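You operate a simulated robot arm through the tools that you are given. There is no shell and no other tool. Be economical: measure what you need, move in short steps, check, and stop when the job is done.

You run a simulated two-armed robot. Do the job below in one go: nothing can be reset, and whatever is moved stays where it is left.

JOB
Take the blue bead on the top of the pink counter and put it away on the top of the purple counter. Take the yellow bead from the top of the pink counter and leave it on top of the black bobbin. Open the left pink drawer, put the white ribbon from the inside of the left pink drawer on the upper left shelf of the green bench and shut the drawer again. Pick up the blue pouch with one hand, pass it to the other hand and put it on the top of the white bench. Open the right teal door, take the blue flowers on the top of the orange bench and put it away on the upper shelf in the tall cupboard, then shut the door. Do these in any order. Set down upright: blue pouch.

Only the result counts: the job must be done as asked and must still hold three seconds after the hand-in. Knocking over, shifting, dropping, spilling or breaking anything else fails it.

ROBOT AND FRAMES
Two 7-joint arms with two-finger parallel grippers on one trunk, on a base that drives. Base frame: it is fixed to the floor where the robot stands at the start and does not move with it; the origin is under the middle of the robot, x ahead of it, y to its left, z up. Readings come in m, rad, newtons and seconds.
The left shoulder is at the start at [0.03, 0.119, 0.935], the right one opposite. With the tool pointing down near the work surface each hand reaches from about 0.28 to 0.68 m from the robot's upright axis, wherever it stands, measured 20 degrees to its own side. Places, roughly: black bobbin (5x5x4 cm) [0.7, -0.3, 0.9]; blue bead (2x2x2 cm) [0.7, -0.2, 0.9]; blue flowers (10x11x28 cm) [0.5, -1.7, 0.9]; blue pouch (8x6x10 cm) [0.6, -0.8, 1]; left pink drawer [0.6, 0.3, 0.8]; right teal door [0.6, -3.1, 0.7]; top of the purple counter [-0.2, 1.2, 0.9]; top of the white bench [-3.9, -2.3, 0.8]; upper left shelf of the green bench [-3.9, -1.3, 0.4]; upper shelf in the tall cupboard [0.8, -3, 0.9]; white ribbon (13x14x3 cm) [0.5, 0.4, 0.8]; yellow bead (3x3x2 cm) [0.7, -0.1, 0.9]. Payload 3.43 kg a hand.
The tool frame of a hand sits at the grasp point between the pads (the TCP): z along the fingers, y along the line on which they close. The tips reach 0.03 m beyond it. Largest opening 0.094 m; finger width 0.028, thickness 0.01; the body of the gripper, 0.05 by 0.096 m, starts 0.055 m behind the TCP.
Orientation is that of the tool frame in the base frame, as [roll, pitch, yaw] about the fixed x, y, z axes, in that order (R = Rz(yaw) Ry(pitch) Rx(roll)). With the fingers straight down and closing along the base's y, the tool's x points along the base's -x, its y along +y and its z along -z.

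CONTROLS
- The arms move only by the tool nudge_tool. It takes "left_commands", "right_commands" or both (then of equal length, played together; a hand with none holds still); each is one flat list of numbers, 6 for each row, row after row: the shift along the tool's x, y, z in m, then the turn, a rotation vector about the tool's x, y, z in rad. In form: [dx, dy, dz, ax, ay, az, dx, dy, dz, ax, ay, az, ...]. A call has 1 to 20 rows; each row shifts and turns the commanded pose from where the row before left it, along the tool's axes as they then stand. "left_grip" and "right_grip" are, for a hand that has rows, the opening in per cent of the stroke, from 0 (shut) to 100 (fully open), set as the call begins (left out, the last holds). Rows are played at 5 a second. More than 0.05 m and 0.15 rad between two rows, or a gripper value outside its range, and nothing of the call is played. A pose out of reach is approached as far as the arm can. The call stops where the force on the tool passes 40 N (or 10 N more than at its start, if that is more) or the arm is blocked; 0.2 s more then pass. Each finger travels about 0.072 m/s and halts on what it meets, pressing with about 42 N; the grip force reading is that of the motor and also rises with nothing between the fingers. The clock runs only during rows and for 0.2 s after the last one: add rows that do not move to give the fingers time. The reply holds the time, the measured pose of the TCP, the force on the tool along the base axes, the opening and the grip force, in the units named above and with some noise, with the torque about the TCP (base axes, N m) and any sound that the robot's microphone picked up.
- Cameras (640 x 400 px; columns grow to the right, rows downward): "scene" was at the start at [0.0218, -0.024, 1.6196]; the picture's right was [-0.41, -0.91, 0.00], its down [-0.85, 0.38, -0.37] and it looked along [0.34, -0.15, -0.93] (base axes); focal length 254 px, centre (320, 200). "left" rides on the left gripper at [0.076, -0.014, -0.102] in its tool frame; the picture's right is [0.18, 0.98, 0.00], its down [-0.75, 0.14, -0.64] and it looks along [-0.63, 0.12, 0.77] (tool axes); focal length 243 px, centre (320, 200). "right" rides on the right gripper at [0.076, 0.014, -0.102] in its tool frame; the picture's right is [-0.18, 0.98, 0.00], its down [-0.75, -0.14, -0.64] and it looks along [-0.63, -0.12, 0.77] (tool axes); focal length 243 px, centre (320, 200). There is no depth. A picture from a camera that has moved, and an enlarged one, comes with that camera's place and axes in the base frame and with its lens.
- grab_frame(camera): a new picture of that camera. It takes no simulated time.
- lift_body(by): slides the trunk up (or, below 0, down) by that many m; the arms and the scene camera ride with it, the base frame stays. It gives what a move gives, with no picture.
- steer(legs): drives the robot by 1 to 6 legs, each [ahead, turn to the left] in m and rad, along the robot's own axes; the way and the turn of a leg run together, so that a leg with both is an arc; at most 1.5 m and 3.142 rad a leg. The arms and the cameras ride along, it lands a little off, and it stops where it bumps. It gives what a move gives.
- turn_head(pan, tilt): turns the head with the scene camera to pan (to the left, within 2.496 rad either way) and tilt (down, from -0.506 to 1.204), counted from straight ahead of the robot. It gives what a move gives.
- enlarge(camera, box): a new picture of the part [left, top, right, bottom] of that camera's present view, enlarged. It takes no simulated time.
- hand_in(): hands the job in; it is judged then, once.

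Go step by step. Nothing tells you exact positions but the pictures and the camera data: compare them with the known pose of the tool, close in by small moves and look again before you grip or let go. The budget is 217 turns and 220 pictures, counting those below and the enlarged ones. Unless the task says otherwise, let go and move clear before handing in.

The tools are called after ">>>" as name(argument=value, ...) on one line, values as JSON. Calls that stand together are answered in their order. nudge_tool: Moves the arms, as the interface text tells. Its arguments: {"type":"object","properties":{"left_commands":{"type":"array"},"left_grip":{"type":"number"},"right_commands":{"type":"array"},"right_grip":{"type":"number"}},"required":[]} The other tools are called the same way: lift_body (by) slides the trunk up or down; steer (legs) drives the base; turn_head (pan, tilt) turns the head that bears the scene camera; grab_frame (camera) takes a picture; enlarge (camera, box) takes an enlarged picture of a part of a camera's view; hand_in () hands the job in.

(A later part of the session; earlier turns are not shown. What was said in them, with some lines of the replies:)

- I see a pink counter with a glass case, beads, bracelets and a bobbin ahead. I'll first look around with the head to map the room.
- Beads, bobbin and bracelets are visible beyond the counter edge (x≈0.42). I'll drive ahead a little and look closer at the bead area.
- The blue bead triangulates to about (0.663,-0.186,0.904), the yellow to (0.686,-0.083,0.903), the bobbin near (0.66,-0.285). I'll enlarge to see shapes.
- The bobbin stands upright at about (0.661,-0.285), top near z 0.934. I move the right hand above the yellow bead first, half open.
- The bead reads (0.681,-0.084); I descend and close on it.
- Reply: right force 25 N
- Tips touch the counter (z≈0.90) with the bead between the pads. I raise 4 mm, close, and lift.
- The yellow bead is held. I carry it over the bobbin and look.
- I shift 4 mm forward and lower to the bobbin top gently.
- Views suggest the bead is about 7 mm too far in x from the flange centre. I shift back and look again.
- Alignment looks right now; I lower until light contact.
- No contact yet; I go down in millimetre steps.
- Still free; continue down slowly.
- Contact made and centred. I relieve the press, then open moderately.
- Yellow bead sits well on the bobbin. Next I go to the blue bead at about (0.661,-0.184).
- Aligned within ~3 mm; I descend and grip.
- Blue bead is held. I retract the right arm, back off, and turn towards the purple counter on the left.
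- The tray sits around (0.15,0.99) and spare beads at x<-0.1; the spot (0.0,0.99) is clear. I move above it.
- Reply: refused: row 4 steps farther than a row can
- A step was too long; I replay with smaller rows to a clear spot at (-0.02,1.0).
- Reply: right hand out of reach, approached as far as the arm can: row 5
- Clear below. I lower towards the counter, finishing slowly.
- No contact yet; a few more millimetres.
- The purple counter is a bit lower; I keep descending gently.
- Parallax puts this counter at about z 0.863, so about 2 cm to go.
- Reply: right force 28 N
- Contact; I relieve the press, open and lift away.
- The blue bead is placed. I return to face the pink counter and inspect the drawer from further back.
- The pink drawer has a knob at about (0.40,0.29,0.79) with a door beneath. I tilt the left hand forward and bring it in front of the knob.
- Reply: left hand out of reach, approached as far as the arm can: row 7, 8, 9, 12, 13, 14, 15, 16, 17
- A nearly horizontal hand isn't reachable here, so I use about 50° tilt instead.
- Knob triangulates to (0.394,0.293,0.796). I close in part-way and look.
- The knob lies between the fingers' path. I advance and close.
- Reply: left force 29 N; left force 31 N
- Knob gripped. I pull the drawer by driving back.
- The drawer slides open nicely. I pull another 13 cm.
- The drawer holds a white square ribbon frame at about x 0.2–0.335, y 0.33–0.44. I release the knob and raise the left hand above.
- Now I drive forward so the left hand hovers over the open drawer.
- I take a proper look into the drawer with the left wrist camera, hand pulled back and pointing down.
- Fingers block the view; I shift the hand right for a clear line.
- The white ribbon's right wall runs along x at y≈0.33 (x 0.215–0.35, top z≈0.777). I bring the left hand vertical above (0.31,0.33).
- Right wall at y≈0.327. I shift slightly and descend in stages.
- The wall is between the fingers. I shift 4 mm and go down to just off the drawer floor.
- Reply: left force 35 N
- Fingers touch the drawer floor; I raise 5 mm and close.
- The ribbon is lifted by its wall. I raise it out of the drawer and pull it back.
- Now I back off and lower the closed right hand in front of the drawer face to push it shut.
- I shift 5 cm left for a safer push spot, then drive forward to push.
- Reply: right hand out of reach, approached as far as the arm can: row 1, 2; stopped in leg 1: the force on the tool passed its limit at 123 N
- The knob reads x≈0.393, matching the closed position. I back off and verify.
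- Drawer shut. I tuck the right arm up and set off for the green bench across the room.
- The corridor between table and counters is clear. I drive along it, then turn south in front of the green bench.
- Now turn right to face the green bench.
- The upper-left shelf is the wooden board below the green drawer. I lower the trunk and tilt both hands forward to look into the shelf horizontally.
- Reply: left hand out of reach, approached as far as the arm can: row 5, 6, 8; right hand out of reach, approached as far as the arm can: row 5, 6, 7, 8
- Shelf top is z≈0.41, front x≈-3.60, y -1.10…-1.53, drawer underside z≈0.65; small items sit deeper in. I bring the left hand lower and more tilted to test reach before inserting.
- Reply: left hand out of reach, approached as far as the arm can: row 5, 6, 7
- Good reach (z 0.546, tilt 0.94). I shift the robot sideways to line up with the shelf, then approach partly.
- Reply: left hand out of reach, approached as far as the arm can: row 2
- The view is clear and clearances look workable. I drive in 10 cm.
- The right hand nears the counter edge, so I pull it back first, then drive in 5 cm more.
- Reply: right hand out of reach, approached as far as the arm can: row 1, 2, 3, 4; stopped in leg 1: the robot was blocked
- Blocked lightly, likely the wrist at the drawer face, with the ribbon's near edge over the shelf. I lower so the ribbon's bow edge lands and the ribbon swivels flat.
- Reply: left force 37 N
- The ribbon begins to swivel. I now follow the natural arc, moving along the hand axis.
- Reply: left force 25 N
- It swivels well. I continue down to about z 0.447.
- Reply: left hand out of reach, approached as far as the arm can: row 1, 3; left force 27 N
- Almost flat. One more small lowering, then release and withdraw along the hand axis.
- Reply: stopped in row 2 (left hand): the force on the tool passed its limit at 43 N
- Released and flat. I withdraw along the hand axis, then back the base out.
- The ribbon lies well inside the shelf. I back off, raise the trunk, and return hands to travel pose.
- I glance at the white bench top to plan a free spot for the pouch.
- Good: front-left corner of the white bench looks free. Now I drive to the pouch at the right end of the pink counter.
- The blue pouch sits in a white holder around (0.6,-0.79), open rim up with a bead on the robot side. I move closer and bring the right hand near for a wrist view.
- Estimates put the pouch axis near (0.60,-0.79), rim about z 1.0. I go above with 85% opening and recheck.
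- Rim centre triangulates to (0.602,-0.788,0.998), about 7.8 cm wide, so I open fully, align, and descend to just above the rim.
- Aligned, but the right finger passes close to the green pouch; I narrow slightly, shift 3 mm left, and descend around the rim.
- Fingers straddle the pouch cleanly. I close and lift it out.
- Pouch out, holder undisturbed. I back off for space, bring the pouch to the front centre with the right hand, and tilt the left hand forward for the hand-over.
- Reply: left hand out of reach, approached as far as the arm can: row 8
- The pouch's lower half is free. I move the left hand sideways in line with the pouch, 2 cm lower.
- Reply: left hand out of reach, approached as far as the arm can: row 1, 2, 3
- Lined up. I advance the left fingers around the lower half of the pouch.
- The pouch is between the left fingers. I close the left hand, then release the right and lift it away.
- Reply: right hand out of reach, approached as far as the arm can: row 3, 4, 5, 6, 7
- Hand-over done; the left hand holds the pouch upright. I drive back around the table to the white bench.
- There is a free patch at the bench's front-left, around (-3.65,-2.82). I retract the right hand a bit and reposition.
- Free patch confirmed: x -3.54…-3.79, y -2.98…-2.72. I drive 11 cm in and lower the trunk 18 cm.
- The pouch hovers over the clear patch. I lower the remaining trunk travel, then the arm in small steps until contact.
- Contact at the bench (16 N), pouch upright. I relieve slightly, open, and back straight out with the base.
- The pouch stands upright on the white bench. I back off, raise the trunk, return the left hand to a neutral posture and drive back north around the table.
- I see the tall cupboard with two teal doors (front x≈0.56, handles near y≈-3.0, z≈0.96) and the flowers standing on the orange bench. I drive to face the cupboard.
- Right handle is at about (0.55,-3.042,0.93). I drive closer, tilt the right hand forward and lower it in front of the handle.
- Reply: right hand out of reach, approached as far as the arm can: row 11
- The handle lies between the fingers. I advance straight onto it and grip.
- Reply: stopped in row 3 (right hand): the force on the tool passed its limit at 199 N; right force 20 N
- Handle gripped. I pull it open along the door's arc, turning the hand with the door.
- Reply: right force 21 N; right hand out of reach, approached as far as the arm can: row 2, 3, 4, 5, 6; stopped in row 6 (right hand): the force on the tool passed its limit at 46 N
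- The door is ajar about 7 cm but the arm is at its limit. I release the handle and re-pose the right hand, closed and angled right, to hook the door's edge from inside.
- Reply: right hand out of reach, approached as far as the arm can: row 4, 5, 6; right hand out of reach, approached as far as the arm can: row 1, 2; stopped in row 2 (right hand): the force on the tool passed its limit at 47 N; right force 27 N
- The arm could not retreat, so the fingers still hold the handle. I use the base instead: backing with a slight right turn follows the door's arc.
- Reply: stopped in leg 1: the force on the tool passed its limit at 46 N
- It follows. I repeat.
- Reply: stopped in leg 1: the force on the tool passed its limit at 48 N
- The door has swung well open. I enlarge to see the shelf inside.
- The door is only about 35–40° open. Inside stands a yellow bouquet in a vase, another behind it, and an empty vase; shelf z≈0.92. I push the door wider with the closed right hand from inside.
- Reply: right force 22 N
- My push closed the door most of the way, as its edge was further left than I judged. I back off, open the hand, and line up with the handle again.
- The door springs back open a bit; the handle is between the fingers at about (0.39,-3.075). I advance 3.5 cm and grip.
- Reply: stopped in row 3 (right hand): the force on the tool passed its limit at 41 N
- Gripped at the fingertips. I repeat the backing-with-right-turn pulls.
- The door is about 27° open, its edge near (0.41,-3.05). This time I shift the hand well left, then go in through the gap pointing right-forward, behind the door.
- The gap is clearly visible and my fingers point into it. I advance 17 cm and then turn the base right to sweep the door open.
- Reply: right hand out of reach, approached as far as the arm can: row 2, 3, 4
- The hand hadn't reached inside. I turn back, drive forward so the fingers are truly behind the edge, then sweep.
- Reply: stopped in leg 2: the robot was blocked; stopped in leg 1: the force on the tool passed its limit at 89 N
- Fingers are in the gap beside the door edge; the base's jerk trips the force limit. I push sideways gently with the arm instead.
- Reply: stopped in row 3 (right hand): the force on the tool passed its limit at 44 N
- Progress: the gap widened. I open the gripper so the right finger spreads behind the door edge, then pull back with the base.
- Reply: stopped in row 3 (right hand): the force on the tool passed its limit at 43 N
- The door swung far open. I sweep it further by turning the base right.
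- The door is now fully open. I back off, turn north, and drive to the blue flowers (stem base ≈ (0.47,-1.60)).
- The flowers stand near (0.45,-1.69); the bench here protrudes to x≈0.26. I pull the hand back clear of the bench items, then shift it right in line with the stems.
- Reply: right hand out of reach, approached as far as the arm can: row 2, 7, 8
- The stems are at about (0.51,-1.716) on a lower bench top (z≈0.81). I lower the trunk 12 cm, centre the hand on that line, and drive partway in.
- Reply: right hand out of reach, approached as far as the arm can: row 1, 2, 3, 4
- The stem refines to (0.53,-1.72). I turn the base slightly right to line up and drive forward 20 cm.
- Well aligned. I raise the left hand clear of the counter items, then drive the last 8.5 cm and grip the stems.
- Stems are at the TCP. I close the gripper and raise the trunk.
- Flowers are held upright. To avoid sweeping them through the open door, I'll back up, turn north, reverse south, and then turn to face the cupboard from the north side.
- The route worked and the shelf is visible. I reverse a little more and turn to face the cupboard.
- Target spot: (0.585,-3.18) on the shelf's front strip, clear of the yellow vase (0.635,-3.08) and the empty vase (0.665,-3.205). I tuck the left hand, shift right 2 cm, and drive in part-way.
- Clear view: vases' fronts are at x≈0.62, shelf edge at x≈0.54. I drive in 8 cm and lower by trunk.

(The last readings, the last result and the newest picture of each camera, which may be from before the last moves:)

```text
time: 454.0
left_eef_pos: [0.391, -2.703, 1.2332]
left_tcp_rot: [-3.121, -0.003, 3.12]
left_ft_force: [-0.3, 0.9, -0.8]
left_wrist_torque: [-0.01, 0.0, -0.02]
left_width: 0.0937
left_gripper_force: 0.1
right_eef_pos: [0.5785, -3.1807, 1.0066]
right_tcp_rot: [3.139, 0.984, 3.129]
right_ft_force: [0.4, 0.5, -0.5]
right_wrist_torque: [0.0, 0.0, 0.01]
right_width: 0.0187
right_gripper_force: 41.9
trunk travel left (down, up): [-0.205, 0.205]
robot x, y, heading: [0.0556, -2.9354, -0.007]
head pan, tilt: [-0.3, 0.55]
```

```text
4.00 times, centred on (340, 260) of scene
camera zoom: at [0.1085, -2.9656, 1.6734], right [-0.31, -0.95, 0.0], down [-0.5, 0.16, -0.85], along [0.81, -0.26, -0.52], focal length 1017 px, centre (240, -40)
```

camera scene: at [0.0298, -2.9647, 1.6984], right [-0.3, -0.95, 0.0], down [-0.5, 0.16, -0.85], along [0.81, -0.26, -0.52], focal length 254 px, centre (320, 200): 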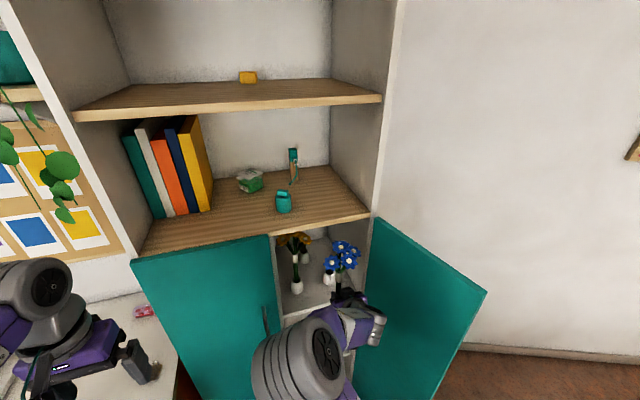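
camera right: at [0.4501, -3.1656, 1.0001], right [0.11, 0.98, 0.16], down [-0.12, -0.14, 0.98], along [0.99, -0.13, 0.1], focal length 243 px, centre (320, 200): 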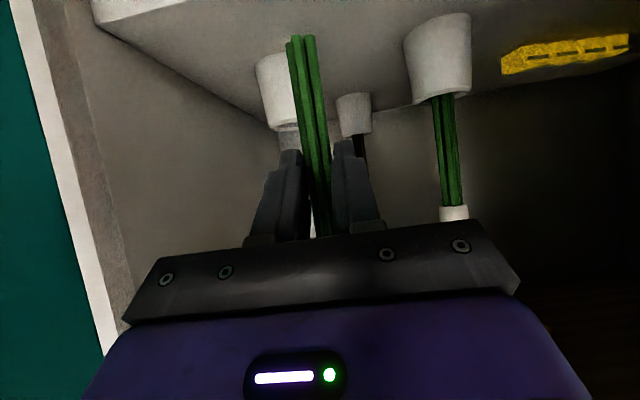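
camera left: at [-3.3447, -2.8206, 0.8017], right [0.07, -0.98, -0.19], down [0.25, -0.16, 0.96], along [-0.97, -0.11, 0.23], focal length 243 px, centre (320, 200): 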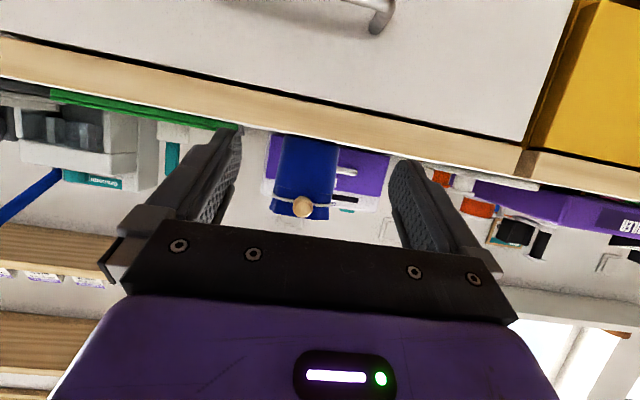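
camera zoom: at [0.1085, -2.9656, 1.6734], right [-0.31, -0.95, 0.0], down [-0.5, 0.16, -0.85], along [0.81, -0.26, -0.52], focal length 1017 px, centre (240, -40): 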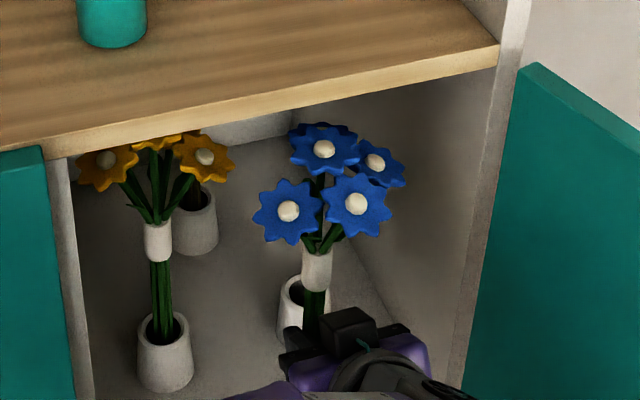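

Well placed in front of the empty vase. I lower gently to contact.

>>> lift_body(by=-0.01)

>>> lift_body(by=-0.004)

>>> lift_body(by=-0.003)

>>> enlarge(camera="right", box=[220, 0, 412, 120])

```text
time: 454.6
left_eef_pos: [0.391, -2.7025, 1.2229]
left_tcp_rot: [-3.121, -0.003, 3.122]
left_ft_force: [-0.1, 0.0, 0.3]
left_wrist_torque: [-0.01, 0.02, 0.01]
left_width: 0.094
left_gripper_force: 0.1
right_eef_pos: [0.5795, -3.1811, 0.9963]
right_tcp_rot: [3.139, 0.985, 3.13]
right_ft_force: [0.6, 0.7, -0.2]
right_wrist_torque: [-0.01, 0.04, 0.0]
right_width: 0.0188
right_gripper_force: 42.1
trunk travel left (down, up): [-0.195, 0.215]
robot x, y, heading: [0.051, -2.9361, -0.015]
head pan, tilt: [-0.3, 0.55]
```

```text
time: 455.1
left_eef_pos: [0.392, -2.7036, 1.2171]
left_tcp_rot: [-3.12, -0.005, 3.12]
left_ft_force: [-0.1, 0.1, 0.0]
left_wrist_torque: [-0.03, 0.01, -0.01]
left_width: 0.0941
left_gripper_force: 0.1
right_eef_pos: [0.5787, -3.1815, 0.9923]
right_tcp_rot: [3.138, 0.984, 3.13]
right_ft_force: [-0.3, 0.3, -0.5]
right_wrist_torque: [0.01, 0.0, 0.0]
right_width: 0.0188
right_gripper_force: 42.1
trunk travel left (down, up): [-0.191, 0.219]
robot x, y, heading: [0.0501, -2.9382, -0.014]
head pan, tilt: [-0.3, 0.55]
```

```text
time: 455.6
left_eef_pos: [0.391, -2.7035, 1.2144]
left_tcp_rot: [-3.122, -0.006, 3.121]
left_ft_force: [0.3, -0.9, -0.6]
left_wrist_torque: [0.02, -0.01, 0.01]
left_width: 0.0941
left_gripper_force: 0.1
right_eef_pos: [0.5788, -3.18, 0.9904]
right_tcp_rot: [3.14, 0.985, 3.131]
right_ft_force: [0.0, 0.0, -0.5]
right_wrist_torque: [0.03, 0.01, -0.02]
right_width: 0.0188
right_gripper_force: 42.2
trunk travel left (down, up): [-0.188, 0.222]
robot x, y, heading: [0.0523, -2.9376, -0.011]
head pan, tilt: [-0.3, 0.55]
```

```text
3.33 times, centred on (316, 60) of right
camera zoom: at [0.4504, -3.1655, 0.983], right [0.11, 0.98, 0.16], down [-0.12, -0.14, 0.98], along [0.99, -0.13, 0.1], focal length 809 px, centre (333, 667)
```

zoom: 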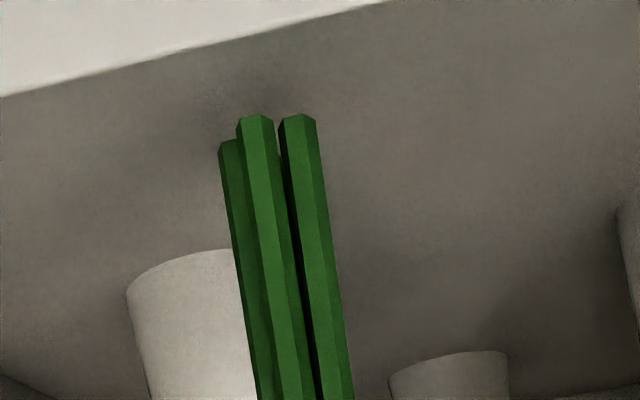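

>>> lift_body(by=-0.004)

>>> lift_body(by=-0.003)

>>> lift_body(by=-0.003)

>>> enlarge(camera="right", box=[220, 0, 412, 120])

```text
time: 456.2
left_eef_pos: [0.3914, -2.7032, 1.2109]
left_tcp_rot: [-3.12, -0.006, 3.121]
left_ft_force: [0.2, 0.4, -0.4]
left_wrist_torque: [0.01, 0.01, 0.0]
left_width: 0.094
left_gripper_force: 0.0
right_eef_pos: [0.5791, -3.181, 0.9847]
right_tcp_rot: [3.139, 0.984, 3.129]
right_ft_force: [-0.1, -1.0, -0.6]
right_wrist_torque: [0.0, 0.03, 0.02]
right_width: 0.0186
right_gripper_force: 41.6
trunk travel left (down, up): [-0.184, 0.226]
robot x, y, heading: [0.0517, -2.9373, -0.015]
head pan, tilt: [-0.3, 0.55]
```

```text
time: 456.7
left_eef_pos: [0.3916, -2.7045, 1.2084]
left_tcp_rot: [-3.12, -0.005, 3.121]
left_ft_force: [-0.1, -0.2, -0.8]
left_wrist_torque: [-0.03, 0.03, 0.0]
left_width: 0.0939
left_gripper_force: 0.1
right_eef_pos: [0.5793, -3.1813, 0.982]
right_tcp_rot: [3.138, 0.984, 3.129]
right_ft_force: [-0.3, -1.2, -0.7]
right_wrist_torque: [0.01, 0.01, 0.0]
right_width: 0.0187
right_gripper_force: 42.2
trunk travel left (down, up): [-0.181, 0.229]
robot x, y, heading: [0.0533, -2.9385, -0.008]
head pan, tilt: [-0.3, 0.55]
```

```text
time: 457.2
left_eef_pos: [0.3901, -2.7013, 1.2053]
left_tcp_rot: [-3.121, -0.003, 3.121]
left_ft_force: [-0.6, -0.3, -0.1]
left_wrist_torque: [0.04, -0.04, 0.0]
left_width: 0.0942
left_gripper_force: 0.1
right_eef_pos: [0.5793, -3.1798, 0.9811]
right_tcp_rot: [3.14, 0.99, 3.13]
right_ft_force: [-1.2, -1.1, 13.4]
right_wrist_torque: [-0.08, -0.04, -0.04]
right_width: 0.0186
right_gripper_force: 42.0
trunk travel left (down, up): [-0.178, 0.232]
robot x, y, heading: [0.0504, -2.9382, -0.013]
head pan, tilt: [-0.3, 0.55]
```

```text
3.33 times, centred on (316, 60) of right
camera zoom: at [0.4504, -3.1655, 0.9745], right [0.11, 0.98, 0.16], down [-0.12, -0.14, 0.98], along [0.99, -0.13, 0.11], focal length 809 px, centre (333, 667)
```

zoom: 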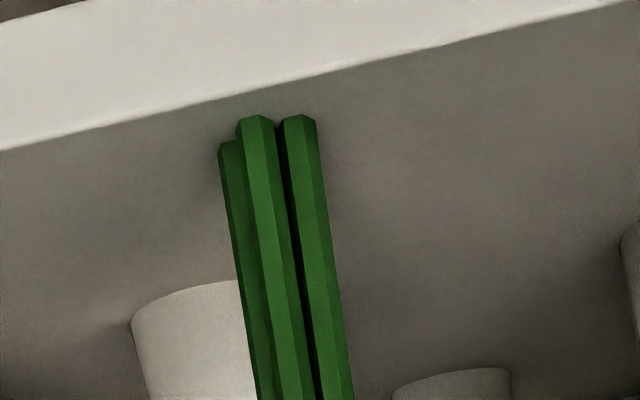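

Contact, but the stems stand only ~1 cm from the shelf edge while the vase is 5 cm behind. I lift 5 mm, move 2 cm deeper, and set down again.

>>> lift_body(by=0.006)

>>> steer(legs=[[0.02, 0]])

>>> lift_body(by=-0.005)

>>> enlarge(camera="right", box=[220, 0, 412, 120])

>>> enlarge(camera="scene", box=[260, 210, 420, 310])

```text
time: 457.8
left_eef_pos: [0.3912, -2.702, 1.2119]
left_tcp_rot: [-3.121, -0.004, 3.12]
left_ft_force: [0.2, 0.7, -0.2]
left_wrist_torque: [-0.01, 0.0, -0.02]
left_width: 0.094
left_gripper_force: 0.0
right_eef_pos: [0.5786, -3.1801, 0.9841]
right_tcp_rot: [3.139, 0.982, 3.131]
right_ft_force: [-0.2, -0.6, -0.4]
right_wrist_torque: [-0.01, 0.01, -0.02]
right_width: 0.0187
right_gripper_force: 42.5
trunk travel left (down, up): [-0.184, 0.226]
robot x, y, heading: [0.0563, -2.9389, -0.013]
head pan, tilt: [-0.3, 0.55]
```

```text
time: 458.6
left_eef_pos: [0.4125, -2.7032, 1.2105]
left_tcp_rot: [-3.12, -0.005, 3.121]
left_ft_force: [0.1, 0.4, -0.1]
left_wrist_torque: [0.0, 0.03, -0.06]
left_width: 0.0941
left_gripper_force: 0.1
right_eef_pos: [0.6011, -3.1813, 0.9846]
right_tcp_rot: [3.14, 0.982, 3.132]
right_ft_force: [0.1, 0.0, -0.8]
right_wrist_torque: [-0.02, 0.0, 0.0]
right_width: 0.0188
right_gripper_force: 41.5
trunk travel left (down, up): [-0.184, 0.226]
robot x, y, heading: [0.0716, -2.9374, -0.008]
head pan, tilt: [-0.3, 0.55]
```

```text
time: 459.1
left_eef_pos: [0.4096, -2.7023, 1.2062]
left_tcp_rot: [-3.12, -0.003, 3.12]
left_ft_force: [0.1, -0.8, -0.4]
left_wrist_torque: [-0.02, 0.01, 0.02]
left_width: 0.094
left_gripper_force: 0.0
right_eef_pos: [0.5983, -3.1805, 0.9812]
right_tcp_rot: [3.137, 0.986, 3.127]
right_ft_force: [-1.4, -0.2, 7.4]
right_wrist_torque: [-0.04, 0.11, -0.01]
right_width: 0.0187
right_gripper_force: 42.0
trunk travel left (down, up): [-0.179, 0.231]
robot x, y, heading: [0.0726, -2.9337, -0.013]
head pan, tilt: [-0.3, 0.55]
```

```text
3.33 times, centred on (316, 60) of right
camera zoom: at [0.47, -3.1655, 0.9749], right [0.11, 0.98, 0.16], down [-0.12, -0.14, 0.98], along [0.99, -0.13, 0.1], focal length 809 px, centre (333, 667)
```

zoom: 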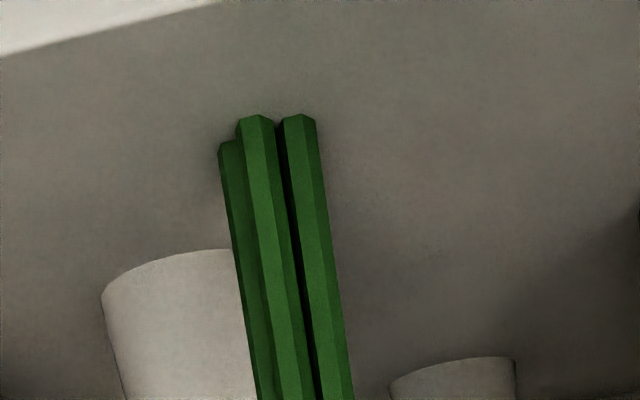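

```text
4.00 times, centred on (340, 260) of scene
camera zoom: at [0.1279, -2.9653, 1.6475], right [-0.31, -0.95, 0.0], down [-0.5, 0.16, -0.85], along [0.81, -0.26, -0.52], focal length 1017 px, centre (240, -40)
```

zoom: 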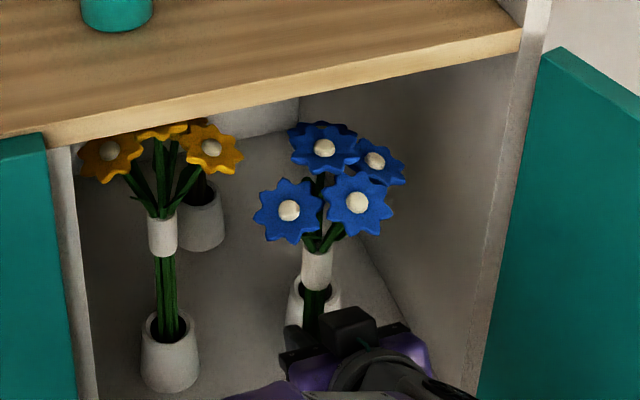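

Set down with light contact. I open the hand and back straight out.

>>> nudge_tool(right_commands=[0, 0, 0, 0, 0, 0, 0, 0, 0, 0, 0, 0, 0, 0, 0, 0, 0, 0], right_grip=55)

>>> enlarge(camera="scene", box=[260, 210, 420, 310])

```text
time: 459.9
left_eef_pos: [0.4101, -2.7031, 1.2079]
left_tcp_rot: [-3.121, -0.006, 3.121]
left_ft_force: [0.0, 0.6, 0.1]
left_wrist_torque: [-0.02, 0.01, -0.01]
left_width: 0.0941
left_gripper_force: 0.0
right_eef_pos: [0.5992, -3.1814, 0.9798]
right_tcp_rot: [3.138, 0.984, 3.131]
right_ft_force: [0.2, -1.0, -0.4]
right_wrist_torque: [0.02, 0.03, 0.04]
right_width: 0.0517
right_gripper_force: 0.0
trunk travel left (down, up): [-0.179, 0.231]
robot x, y, heading: [0.0719, -2.9374, -0.009]
head pan, tilt: [-0.3, 0.55]
```

```text
4.00 times, centred on (340, 260) of scene
camera zoom: at [0.1289, -2.9657, 1.6474], right [-0.31, -0.95, 0.0], down [-0.5, 0.16, -0.85], along [0.81, -0.26, -0.52], focal length 1017 px, centre (240, -40)
```

zoom: 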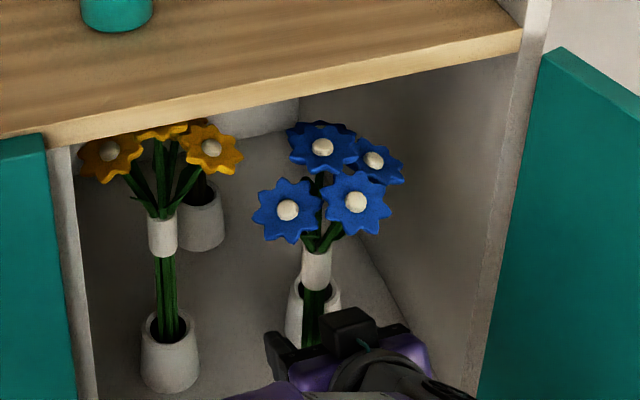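

It stands on its own. Back straight out.

>>> steer(legs=[[-0.25, 0]])

>>> turn_head(pan=-0.4, tilt=0.55)

>>> grab_frame(camera="scene")

```text
time: 461.7
left_eef_pos: [0.1606, -2.7005, 1.2064]
left_tcp_rot: [-3.119, -0.003, 3.12]
left_ft_force: [-0.2, 0.3, 0.2]
left_wrist_torque: [-0.02, -0.04, -0.01]
left_width: 0.0942
left_gripper_force: 0.1
right_eef_pos: [0.348, -3.1788, 0.981]
right_tcp_rot: [3.137, 0.984, 3.128]
right_ft_force: [-0.2, 0.6, -0.3]
right_wrist_torque: [-0.02, -0.01, 0.01]
right_width: 0.0515
right_gripper_force: 0.1
trunk travel left (down, up): [-0.179, 0.231]
robot x, y, heading: [-0.1787, -2.9359, -0.017]
head pan, tilt: [-0.3, 0.55]
```

```text
time: 462.4
left_eef_pos: [0.1608, -2.7014, 1.2069]
left_tcp_rot: [-3.122, -0.005, 3.117]
left_ft_force: [-0.1, 0.4, -0.7]
left_wrist_torque: [0.02, 0.0, 0.02]
left_width: 0.0937
left_gripper_force: 0.1
right_eef_pos: [0.3478, -3.1795, 0.9802]
right_tcp_rot: [3.136, 0.983, 3.128]
right_ft_force: [-1.0, 0.5, 0.4]
right_wrist_torque: [-0.01, -0.04, -0.03]
right_width: 0.0515
right_gripper_force: 0.0
trunk travel left (down, up): [-0.179, 0.231]
robot x, y, heading: [-0.1789, -2.936, -0.01]
head pan, tilt: [-0.4, 0.55]
```

```text
29 pictures are left
camera scene: at [-0.1247, -2.9713, 1.6474], right [-0.4, -0.92, 0.0], down [-0.48, 0.21, -0.85], along [0.78, -0.34, -0.52], focal length 254 px, centre (320, 200)
```

scene: 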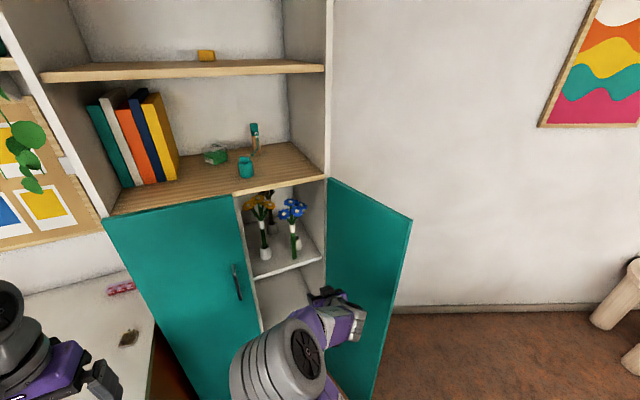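

Flowers placed. The door is open about 110°, so I must push from its outer side. I first tuck the right arm.

>>> nudge_tool(right_commands=[0.022, 0, -0.033, 0, 0.1, 0, 0.022, 0, -0.033, 0, 0.1, 0, 0.022, 0, -0.033, 0, 0.1, 0, 0.02, 0, -0.03, 0, 0.1, 0, 0.01, 0, -0.03, 0, 0.1, 0, 0, 0, -0.03, 0, 0.1, 0, 0, 0, -0.03, 0, 0.1, 0, 0, 0, -0.02, 0, 0.1, 0, 0, 0, -0.01, 0, 0.1, 0, 0, 0, 0, 0, 0.083, 0], right_grip=0)

>>> nudge_tool(left_commands=[0, 0, 0, 0, 0, 0, 0, 0, 0, 0, 0, 0, 0, 0, 0, 0, 0, 0, 0, 0, 0, 0, 0, 0], left_grip=0)

>>> grab_frame(camera="scene")

```text
time: 464.6
left_eef_pos: [0.1621, -2.7022, 1.2072]
left_tcp_rot: [-3.122, -0.006, 3.118]
left_ft_force: [0.4, 0.1, -0.1]
left_wrist_torque: [-0.01, 0.04, 0.0]
left_width: 0.094
left_gripper_force: 0.0
right_eef_pos: [0.1375, -3.178, 1.1056]
right_tcp_rot: [3.14, 0.0, 3.13]
right_ft_force: [-0.7, -0.4, 0.5]
right_wrist_torque: [-0.02, 0.0, -0.01]
right_width: 0.0001
right_gripper_force: 32.3
trunk travel left (down, up): [-0.179, 0.231]
robot x, y, heading: [-0.1738, -2.9356, -0.014]
head pan, tilt: [-0.4, 0.55]
```

```text
time: 465.6
left_eef_pos: [0.1611, -2.7018, 1.2071]
left_tcp_rot: [-3.12, -0.007, 3.119]
left_ft_force: [-0.3, 0.4, 0.2]
left_wrist_torque: [0.0, 0.0, -0.04]
left_width: 0.0
left_gripper_force: 33.3
right_eef_pos: [0.1363, -3.1777, 1.1051]
right_tcp_rot: [3.139, 0.002, 3.132]
right_ft_force: [-0.2, -0.7, 0.4]
right_wrist_torque: [0.04, -0.01, -0.03]
right_width: 0.0
right_gripper_force: 32.5
trunk travel left (down, up): [-0.179, 0.231]
robot x, y, heading: [-0.178, -2.9336, -0.016]
head pan, tilt: [-0.4, 0.55]
```

```text
28 pictures are left
camera scene: at [-0.1249, -2.9713, 1.6474], right [-0.4, -0.92, 0.0], down [-0.48, 0.21, -0.85], along [0.78, -0.34, -0.52], focal length 254 px, centre (320, 200)
```

scene: 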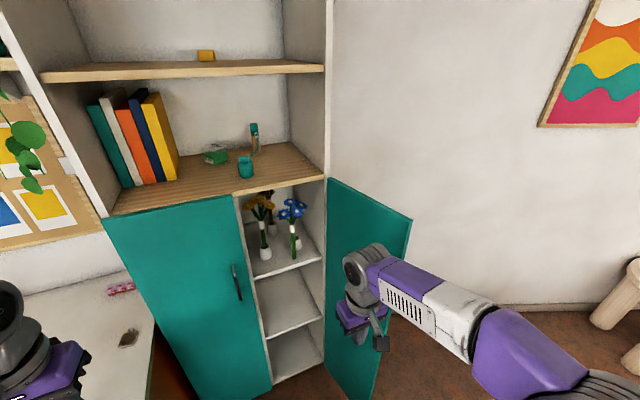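

The right arm is tucked. Next I turn south-east and use the closed left hand, pointing down, to go around the door's free edge.

>>> steer(legs=[[0, -1.285], [0.2, 0]])

>>> turn_head(pan=0.5, tilt=0.7)

>>> grab_frame(camera="scene")

```text
time: 470.4
left_eef_pos: [0.1921, -3.3854, 1.2051]
left_tcp_rot: [-3.121, -0.007, 1.825]
left_ft_force: [0.6, -0.6, -0.5]
left_wrist_torque: [0.01, 0.03, 0.02]
left_width: 0.0
left_gripper_force: 33.4
right_eef_pos: [-0.2721, -3.4932, 1.1058]
right_tcp_rot: [3.137, -0.001, 1.838]
right_ft_force: [0.3, -0.3, 0.0]
right_wrist_torque: [0.02, 0.01, 0.04]
right_width: 0.0
right_gripper_force: 33.6
trunk travel left (down, up): [-0.179, 0.231]
robot x, y, heading: [-0.1236, -3.1238, -1.305]
head pan, tilt: [-0.4, 0.55]
```

```text
time: 471.6
left_eef_pos: [0.1909, -3.3859, 1.207]
left_tcp_rot: [-3.119, -0.003, 1.825]
left_ft_force: [0.0, -0.3, 0.0]
left_wrist_torque: [-0.03, 0.04, -0.02]
left_width: 0.0
left_gripper_force: 32.9
right_eef_pos: [-0.2727, -3.4934, 1.1053]
right_tcp_rot: [3.14, 0.003, 1.838]
right_ft_force: [-0.7, 0.1, -0.1]
right_wrist_torque: [-0.04, 0.02, 0.01]
right_width: 0.0001
right_gripper_force: 33.0
trunk travel left (down, up): [-0.179, 0.231]
robot x, y, heading: [-0.1268, -3.1246, -1.305]
head pan, tilt: [0.499, 0.7]
```

```text
27 pictures are left
camera scene: at [-0.0748, -3.1577, 1.6343], right [-0.72, -0.69, 0.0], down [-0.45, 0.47, -0.77], along [0.53, -0.55, -0.64], focal length 254 px, centre (320, 200)
```

scene: 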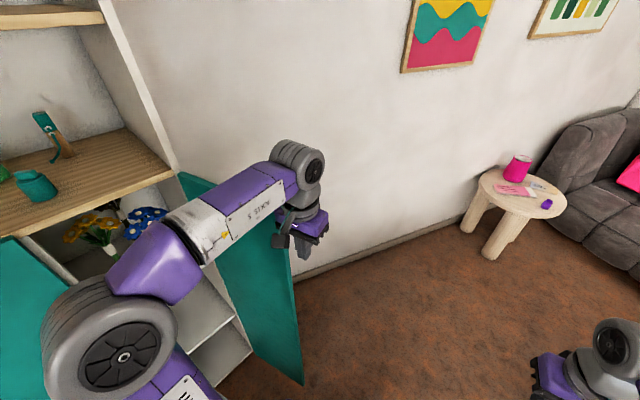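

The hand is beside the door's free edge. I go forward past it, then down and left behind the outer face.

>>> nudge_tool(left_commands=[-0.04, -0.01, 0, 0, 0, 0, -0.04, -0.005, 0, 0, 0, 0, -0.04, 0, 0, 0, 0, 0, -0.04, 0, 0, 0, 0, 0, 0, 0, 0.04, 0, 0, 0, 0, 0, 0.04, 0, 0, 0, 0, 0, 0.04, 0, 0, 0, 0, 0.03, 0, 0, 0, 0, 0, 0.03, 0, 0, 0, 0, 0, 0.03, 0, 0, 0, 0, 0, 0, 0, 0, 0, 0])

>>> grab_frame(camera="scene")

```text
time: 474.2
left_eef_pos: [0.2881, -3.5254, 1.1057]
left_tcp_rot: [-3.134, 0.041, 1.804]
left_ft_force: [0.1, 0.0, -0.2]
left_wrist_torque: [0.04, 0.0, -0.03]
left_width: 0.0
left_gripper_force: 32.2
right_eef_pos: [-0.2796, -3.4931, 1.1042]
right_tcp_rot: [3.135, 0.004, 1.839]
right_ft_force: [-0.4, -0.7, 0.1]
right_wrist_torque: [0.05, 0.0, -0.02]
right_width: 0.0
right_gripper_force: 32.9
trunk travel left (down, up): [-0.179, 0.231]
robot x, y, heading: [-0.1235, -3.1275, -1.31]
head pan, tilt: [0.499, 0.7]
stopped in row 11 (left hand): the arm was blocked; the commanded pose is now the measured one
```

```text
26 pictures are left
camera scene: at [-0.0828, -3.1571, 1.6342], right [-0.72, -0.69, 0.0], down [-0.44, 0.47, -0.77], along [0.53, -0.55, -0.64], focal length 254 px, centre (320, 200)
```

scene: 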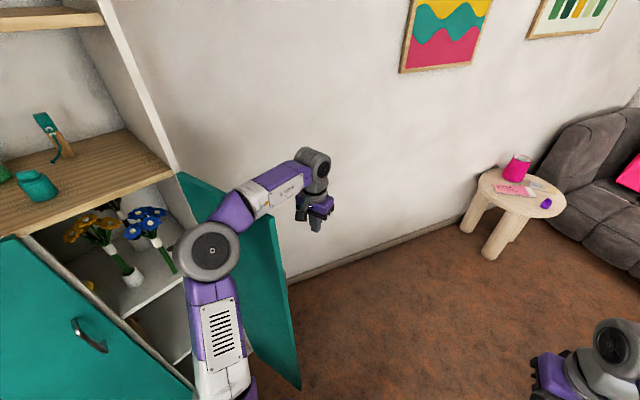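

The hand is now beyond the outer face. I reverse to pull the door closed-ward.

>>> steer(legs=[[-0.12, 0]])

>>> steer(legs=[[-0.12, 0]])

>>> grab_frame(camera="scene")

```text
time: 475.4
left_eef_pos: [0.2696, -3.4078, 1.1075]
left_tcp_rot: [-3.131, 0.047, 1.816]
left_ft_force: [-0.3, -0.6, 0.1]
left_wrist_torque: [-0.02, 0.01, 0.0]
left_width: 0.0
left_gripper_force: 33.0
right_eef_pos: [-0.3044, -3.3763, 1.1057]
right_tcp_rot: [-3.141, 0.0, 1.834]
right_ft_force: [-0.8, -0.3, -0.1]
right_wrist_torque: [-0.01, -0.02, 0.0]
right_width: 0.0001
right_gripper_force: 33.2
trunk travel left (down, up): [-0.179, 0.231]
robot x, y, heading: [-0.1594, -3.0081, -1.309]
head pan, tilt: [0.499, 0.7]
```

```text
time: 476.6
left_eef_pos: [0.2375, -3.2915, 1.1074]
left_tcp_rot: [-3.132, 0.045, 1.816]
left_ft_force: [0.1, 0.1, -0.1]
left_wrist_torque: [0.0, 0.02, 0.0]
left_width: 0.0001
left_gripper_force: 33.0
right_eef_pos: [-0.3358, -3.2614, 1.106]
right_tcp_rot: [3.14, 0.003, 1.835]
right_ft_force: [0.1, 0.2, 0.4]
right_wrist_torque: [-0.02, -0.03, -0.01]
right_width: 0.0
right_gripper_force: 32.6
trunk travel left (down, up): [-0.179, 0.231]
robot x, y, heading: [-0.1848, -2.8968, -1.307]
head pan, tilt: [0.499, 0.7]
```

```text
25 pictures are left
camera scene: at [-0.1372, -2.9263, 1.6342], right [-0.72, -0.69, 0.0], down [-0.44, 0.47, -0.77], along [0.53, -0.55, -0.64], focal length 254 px, centre (320, 200)
```

scene: 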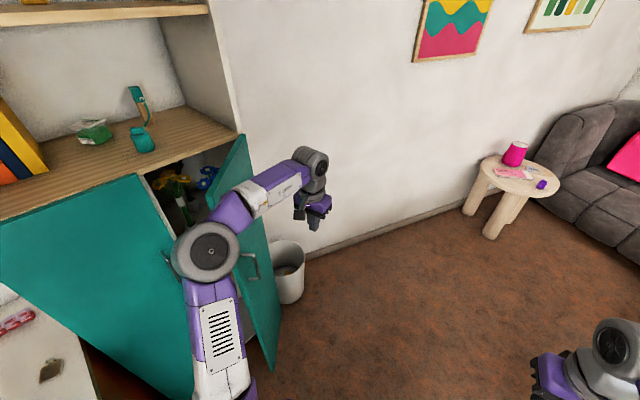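

The door swung to under 90°. I reverse a bit more to free the arm and look.

>>> steer(legs=[[-0.2, 0]])

>>> grab_frame(camera="scene")

```text
time: 478.2
left_eef_pos: [0.1857, -3.1023, 1.1082]
left_tcp_rot: [-3.133, 0.046, 1.82]
left_ft_force: [-0.9, -0.5, 0.3]
left_wrist_torque: [-0.02, -0.04, -0.01]
left_width: 0.0
left_gripper_force: 33.0
right_eef_pos: [-0.3874, -3.071, 1.1055]
right_tcp_rot: [3.141, 0.001, 1.835]
right_ft_force: [-0.4, 0.9, 0.3]
right_wrist_torque: [0.0, -0.01, 0.0]
right_width: 0.0
right_gripper_force: 32.6
trunk travel left (down, up): [-0.179, 0.231]
robot x, y, heading: [-0.2429, -2.7044, -1.307]
head pan, tilt: [0.499, 0.7]
```

```text
24 pictures are left
camera scene: at [-0.1887, -2.7357, 1.6343], right [-0.72, -0.69, 0.0], down [-0.44, 0.47, -0.77], along [0.53, -0.55, -0.64], focal length 254 px, centre (320, 200)
```

scene: 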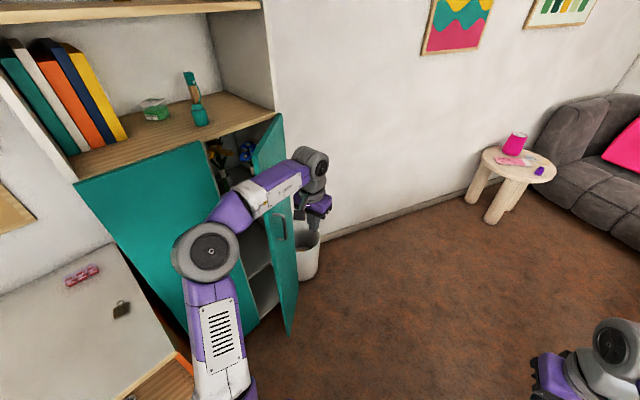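

Door is at about 60°, flowers still standing. I raise and retract the left hand, turn to face the cupboard, and set the right fist to push the door from the front.

>>> nudge_tool(left_commands=[0, 0, -0.04, 0, 0, 0, 0, 0, -0.04, 0, 0, 0, 0, 0, -0.04, 0, 0, 0, 0.04, -0.02, 0, 0, 0, 0, 0.04, -0.02, 0, 0, 0, 0, 0.04, 0, 0, 0, 0, 0, 0.03, 0, 0, 0, 0, 0])

>>> steer(legs=[[0, 1.25]])

>>> nudge_tool(right_commands=[0, -0.03, 0, 0, 0, 0, 0, -0.03, 0, 0, 0, 0, 0, -0.03, 0, 0, 0, 0, 0, -0.03, 0, 0, 0, 0, 0, 0, 0, 0, 0, 0])

>>> turn_head(pan=-0.3, tilt=0.6)

>>> grab_frame(camera="scene")

```text
time: 479.8
left_eef_pos: [0.1107, -2.9621, 1.2174]
left_tcp_rot: [-3.134, 0.043, 1.819]
left_ft_force: [0.1, 0.5, 0.1]
left_wrist_torque: [-0.04, 0.04, 0.02]
left_width: 0.0001
left_gripper_force: 33.4
right_eef_pos: [-0.3856, -3.0712, 1.1047]
right_tcp_rot: [-3.141, 0.0, 1.835]
right_ft_force: [0.1, -0.4, -0.3]
right_wrist_torque: [0.02, 0.01, 0.02]
right_width: 0.0
right_gripper_force: 32.8
trunk travel left (down, up): [-0.179, 0.231]
robot x, y, heading: [-0.2399, -2.7036, -1.308]
head pan, tilt: [0.499, 0.7]
```

```text
time: 483.3
left_eef_pos: [0.119, -2.4581, 1.2182]
left_tcp_rot: [-3.133, 0.045, 3.058]
left_ft_force: [0.9, 0.2, 0.0]
left_wrist_torque: [0.01, 0.01, 0.0]
left_width: 0.0
left_gripper_force: 32.8
right_eef_pos: [0.0608, -2.9635, 1.105]
right_tcp_rot: [3.141, 0.002, 3.076]
right_ft_force: [0.4, -0.1, 0.0]
right_wrist_torque: [-0.02, 0.01, 0.02]
right_width: 0.0001
right_gripper_force: 33.1
trunk travel left (down, up): [-0.179, 0.231]
robot x, y, heading: [-0.2395, -2.7081, -0.071]
head pan, tilt: [0.499, 0.7]
```

```text
time: 484.5
left_eef_pos: [0.1187, -2.4585, 1.2176]
left_tcp_rot: [-3.132, 0.046, 3.055]
left_ft_force: [-0.2, 0.4, 0.5]
left_wrist_torque: [0.05, -0.01, -0.02]
left_width: 0.0
left_gripper_force: 33.0
right_eef_pos: [0.0555, -3.0833, 1.1035]
right_tcp_rot: [3.141, 0.001, 3.075]
right_ft_force: [0.0, 0.1, 0.8]
right_wrist_torque: [0.0, 0.0, -0.03]
right_width: 0.0
right_gripper_force: 33.0
trunk travel left (down, up): [-0.179, 0.231]
robot x, y, heading: [-0.239, -2.7038, -0.071]
head pan, tilt: [0.499, 0.7]
```

```text
time: 485.6
left_eef_pos: [0.1183, -2.4594, 1.2174]
left_tcp_rot: [-3.134, 0.046, 3.056]
left_ft_force: [-0.1, -0.8, 0.4]
left_wrist_torque: [-0.01, 0.0, 0.01]
left_width: 0.0003
left_gripper_force: 33.0
right_eef_pos: [0.0556, -3.0846, 1.1039]
right_tcp_rot: [3.14, 0.003, 3.075]
right_ft_force: [-1.1, 0.1, 0.0]
right_wrist_torque: [-0.02, 0.02, -0.02]
right_width: 0.0001
right_gripper_force: 32.9
trunk travel left (down, up): [-0.179, 0.231]
robot x, y, heading: [-0.2395, -2.7037, -0.068]
head pan, tilt: [-0.3, 0.6]
```

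```text
23 pictures are left
camera scene: at [-0.1868, -2.7342, 1.6429], right [-0.36, -0.93, 0.0], down [-0.53, 0.2, -0.83], along [0.77, -0.3, -0.57], focal length 254 px, centre (320, 200)
```

scene: 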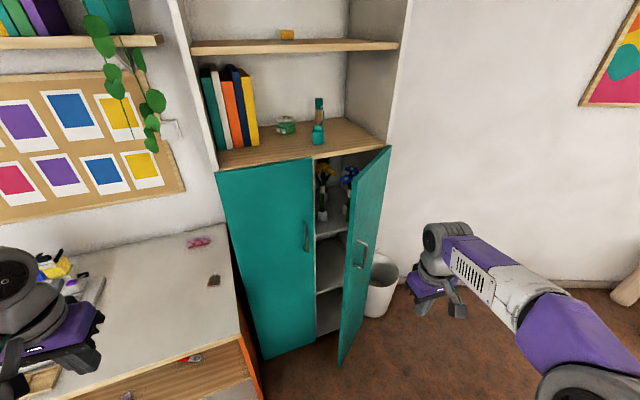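

The door is about 31° open. The robot must stand further right to push without meeting the bench, so I reposition.

>>> steer(legs=[[0, -0.6], [0.28, 0], [0, 0.67]])

>>> nudge_tool(right_commands=[0, 0.03, 0, 0, 0, 0, 0, 0.03, 0, 0, 0, 0, 0, 0.03, 0, 0, 0, 0, 0, 0.02, 0, 0, 0, 0, 0, 0, 0, 0, 0, 0])

>>> grab_frame(camera="scene")

```text
time: 491.0
left_eef_pos: [0.3079, -2.5941, 1.2177]
left_tcp_rot: [-3.133, 0.046, -3.135]
left_ft_force: [-0.1, 0.3, -0.3]
left_wrist_torque: [0.02, -0.01, 0.02]
left_width: 0.0
left_gripper_force: 33.3
right_eef_pos: [0.3019, -3.2218, 1.104]
right_tcp_rot: [3.139, 0.0, -3.116]
right_ft_force: [-0.7, 0.1, -0.3]
right_wrist_torque: [-0.01, 0.01, 0.03]
right_width: 0.0
right_gripper_force: 33.4
trunk travel left (down, up): [-0.179, 0.231]
robot x, y, heading: [-0.0249, -2.8681, 0.021]
head pan, tilt: [-0.3, 0.6]
```

```text
time: 492.2
left_eef_pos: [0.3078, -2.5938, 1.2175]
left_tcp_rot: [-3.136, 0.045, -3.137]
left_ft_force: [0.4, 0.7, 0.1]
left_wrist_torque: [0.01, 0.01, 0.01]
left_width: 0.0002
left_gripper_force: 32.9
right_eef_pos: [0.2982, -3.1122, 1.1061]
right_tcp_rot: [3.141, 0.003, -3.118]
right_ft_force: [0.2, -0.1, -0.5]
right_wrist_torque: [0.01, 0.0, 0.01]
right_width: 0.0
right_gripper_force: 33.0
trunk travel left (down, up): [-0.179, 0.231]
robot x, y, heading: [-0.027, -2.8653, 0.019]
head pan, tilt: [-0.3, 0.6]
```

```text
22 pictures are left
camera scene: at [0.0287, -2.8964, 1.6429], right [-0.28, -0.96, 0.0], down [-0.54, 0.16, -0.83], along [0.79, -0.23, -0.56], focal length 254 px, centre (320, 200)
```

scene: 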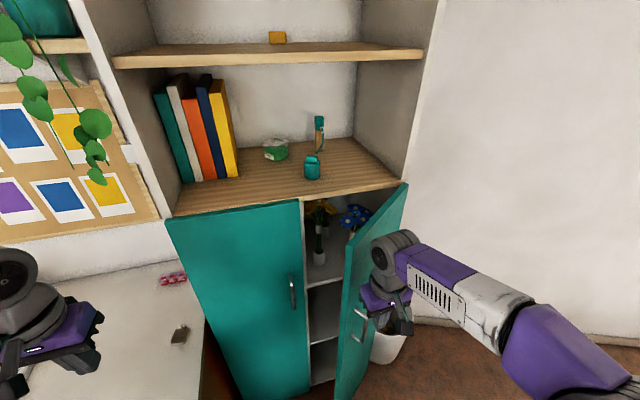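

The fist is in front of the door. I shift slightly right of the handle and push forward gently with the arm.

>>> nudge_tool(right_commands=[0, -0.02, 0, 0, 0, 0, 0, -0.02, 0, 0, 0, 0, -0.025, 0, 0, 0, 0, 0, -0.025, 0, 0, 0, 0, 0, -0.025, 0, 0, 0, 0, 0, -0.02, 0, 0, 0, 0, 0, -0.02, 0, 0, 0, 0, 0, -0.02, 0, 0, 0, 0, 0, -0.02, 0, 0, 0, 0, 0, -0.02, 0, 0, 0, 0, 0, -0.02, 0, 0, 0, 0, 0, 0, 0, 0, 0, 0, 0])

>>> grab_frame(camera="scene")

```text
time: 494.8
left_eef_pos: [0.3079, -2.5934, 1.2185]
left_tcp_rot: [-3.135, 0.045, -3.137]
left_ft_force: [-0.1, 0.5, 0.5]
left_wrist_torque: [-0.02, 0.02, 0.0]
left_width: 0.0
left_gripper_force: 32.3
right_eef_pos: [0.4959, -3.1503, 1.1055]
right_tcp_rot: [3.14, 0.001, -3.118]
right_ft_force: [-0.1, 0.7, 0.2]
right_wrist_torque: [-0.02, -0.04, -0.01]
right_width: 0.0
right_gripper_force: 32.7
trunk travel left (down, up): [-0.179, 0.231]
robot x, y, heading: [-0.0258, -2.8717, 0.022]
head pan, tilt: [-0.3, 0.6]
```

```text
21 pictures are left
camera scene: at [0.0282, -2.8964, 1.6429], right [-0.28, -0.96, 0.0], down [-0.54, 0.16, -0.83], along [0.79, -0.23, -0.56], focal length 254 px, centre (320, 200)
```

scene: 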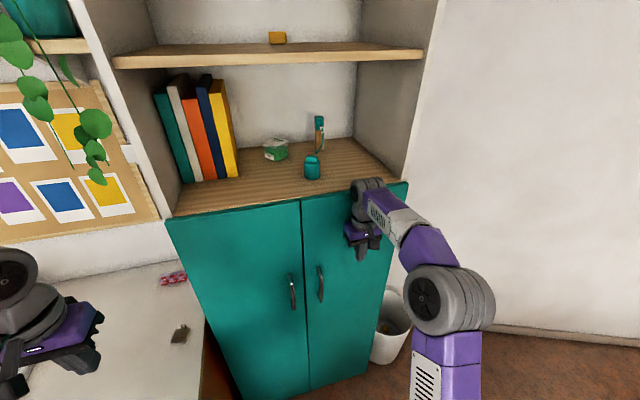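

The door appears shut. I press a little more to be sure, then inspect the seam.

>>> nudge_tool(right_commands=[-0.01, 0, 0, 0, 0, 0, -0.01, 0, 0, 0, 0, 0, -0.01, 0, 0, 0, 0, 0, -0.01, 0, 0, 0, 0, 0, 0, 0, 0, 0, 0, 0])

>>> enlarge(camera="scene", box=[240, 170, 432, 290])

```text
time: 495.4
left_eef_pos: [0.3026, -2.5936, 1.2185]
left_tcp_rot: [-3.133, 0.049, -3.14]
left_ft_force: [0.1, -0.5, -0.2]
left_wrist_torque: [0.01, -0.03, -0.02]
left_width: 0.0
left_gripper_force: 33.2
right_eef_pos: [0.4994, -3.1494, 1.104]
right_tcp_rot: [3.14, -0.013, -3.125]
right_ft_force: [-26.9, 3.3, 2.9]
right_wrist_torque: [-0.29, -2.79, -0.27]
right_width: 0.0
right_gripper_force: 33.1
trunk travel left (down, up): [-0.179, 0.231]
robot x, y, heading: [-0.0274, -2.8701, 0.016]
head pan, tilt: [-0.3, 0.6]
stopped in row 2 (right hand): the force on the tool passed its limit at 53 N (the readings are from after the stop); the commanded pose is now the measured one
```

```text
3.33 times, centred on (336, 230) of scene
camera zoom: at [0.0212, -2.8948, 1.6432], right [-0.28, -0.96, 0.0], down [-0.54, 0.16, -0.83], along [0.79, -0.23, -0.56], focal length 847 px, centre (267, 100)
```

zoom: 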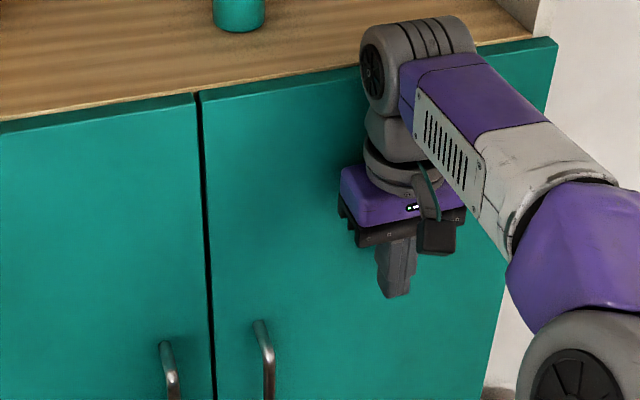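

Closed and resisting. I retract the hand and verify it stays shut.

>>> nudge_tool(right_commands=[0.01, 0, 0, 0, 0, 0, 0.03, 0, 0, 0, 0, 0, 0.04, 0, 0, 0, 0, 0, 0.04, 0, 0, 0, 0, 0, 0.04, 0, 0, 0, 0, 0, 0, 0, 0, 0, 0, 0, 0, 0, 0, 0, 0, 0])

>>> steer(legs=[[-0.2, 0]])

>>> grab_frame(camera="scene")

```text
time: 497.0
left_eef_pos: [0.3078, -2.5945, 1.2181]
left_tcp_rot: [-3.134, 0.045, -3.138]
left_ft_force: [0.3, 0.5, 0.1]
left_wrist_torque: [-0.03, -0.04, -0.02]
left_width: 0.0
left_gripper_force: 33.1
right_eef_pos: [0.3464, -3.1502, 1.1038]
right_tcp_rot: [3.138, -0.013, -3.123]
right_ft_force: [-0.2, 0.9, -0.1]
right_wrist_torque: [0.01, -0.01, 0.0]
right_width: 0.0
right_gripper_force: 33.0
trunk travel left (down, up): [-0.179, 0.231]
robot x, y, heading: [-0.0282, -2.8702, 0.02]
head pan, tilt: [-0.3, 0.6]
```

```text
time: 498.6
left_eef_pos: [0.114, -2.5984, 1.2175]
left_tcp_rot: [-3.133, 0.046, -3.141]
left_ft_force: [0.1, -0.2, 0.8]
left_wrist_torque: [0.0, -0.02, 0.01]
left_width: 0.0
left_gripper_force: 33.2
right_eef_pos: [0.1501, -3.155, 1.1028]
right_tcp_rot: [3.139, -0.015, -3.125]
right_ft_force: [-0.1, -0.7, -0.2]
right_wrist_torque: [0.02, 0.0, -0.04]
right_width: 0.0
right_gripper_force: 33.0
trunk travel left (down, up): [-0.179, 0.231]
robot x, y, heading: [-0.2231, -2.8721, 0.02]
head pan, tilt: [-0.3, 0.6]
```

```text
19 pictures are left
camera scene: at [-0.1676, -2.8999, 1.6429], right [-0.28, -0.96, 0.0], down [-0.54, 0.16, -0.83], along [0.79, -0.23, -0.56], focal length 254 px, centre (320, 200)
```

scene: 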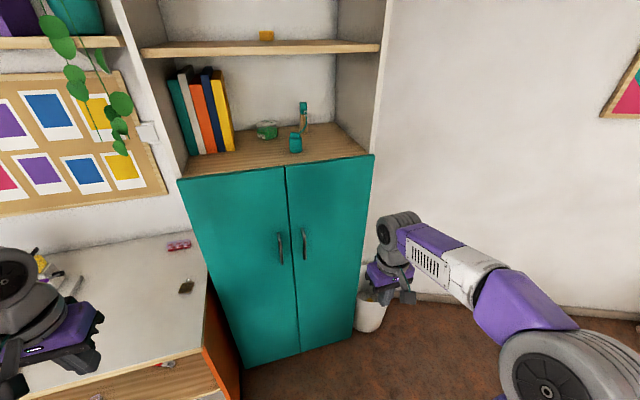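

The door stays shut. A last glance at the bobbin and pink counter before handing in.

>>> turn_head(pan=1.2, tilt=0.3)

>>> enlarge(camera="scene", box=[240, 140, 400, 240])

```text
time: 500.2
left_eef_pos: [0.1139, -2.6, 1.2175]
left_tcp_rot: [-3.135, 0.045, -3.141]
left_ft_force: [-0.3, -0.3, 0.5]
left_wrist_torque: [0.0, 0.0, 0.01]
left_width: 0.0002
left_gripper_force: 33.1
right_eef_pos: [0.1529, -3.1549, 1.1039]
right_tcp_rot: [3.139, -0.017, -3.126]
right_ft_force: [0.0, -1.3, -0.2]
right_wrist_torque: [0.04, -0.04, -0.06]
right_width: 0.0
right_gripper_force: 32.9
trunk travel left (down, up): [-0.179, 0.231]
robot x, y, heading: [-0.2215, -2.8713, 0.014]
head pan, tilt: [1.201, 0.3]
```

```text
4.00 times, centred on (320, 190) of scene
camera zoom: at [-0.2187, -2.7875, 1.6704], right [0.94, -0.35, 0.0], down [-0.1, -0.28, -0.96], along [0.33, 0.9, -0.3], focal length 1017 px, centre (320, 240)
```

zoom: 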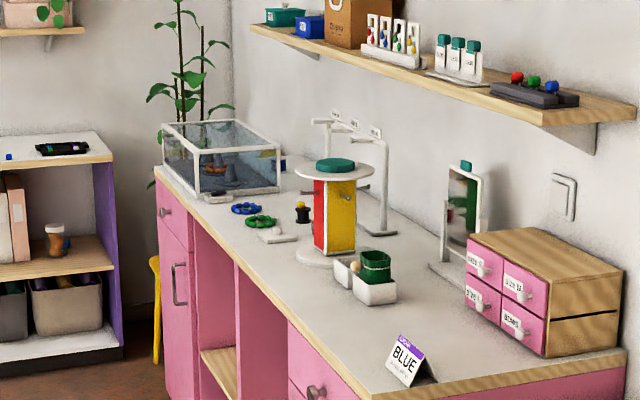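

The yellow bead sits on the bobbin, the pink drawer is shut, and the counter is undisturbed. Both hands are clear and all tasks are done, so I hand in.

>>> hand_in()

```text
The job is handed in.
```

I did all five tasks and handed the job in; I haven't been told the verdict.

- **Blue bead:** it is on the top of the purple counter.
- **Yellow bead:** it is on top of the black bobbin, and a last look showed it still there.
- **White ribbon:** it lies on the upper left shelf of the green bench, and the left pink drawer is shut.
- **Blue pouch:** I passed it from the right hand to the left and stood it upright on the top of the white bench.
- **Blue flowers:** they were standing upright on the upper shelf in the tall cupboard when I last saw them. The right teal door is shut and stayed shut after I moved away. It took several tries to open, with a few knocks on the door and its handle, but the other items I could see on that shelf stayed standing.
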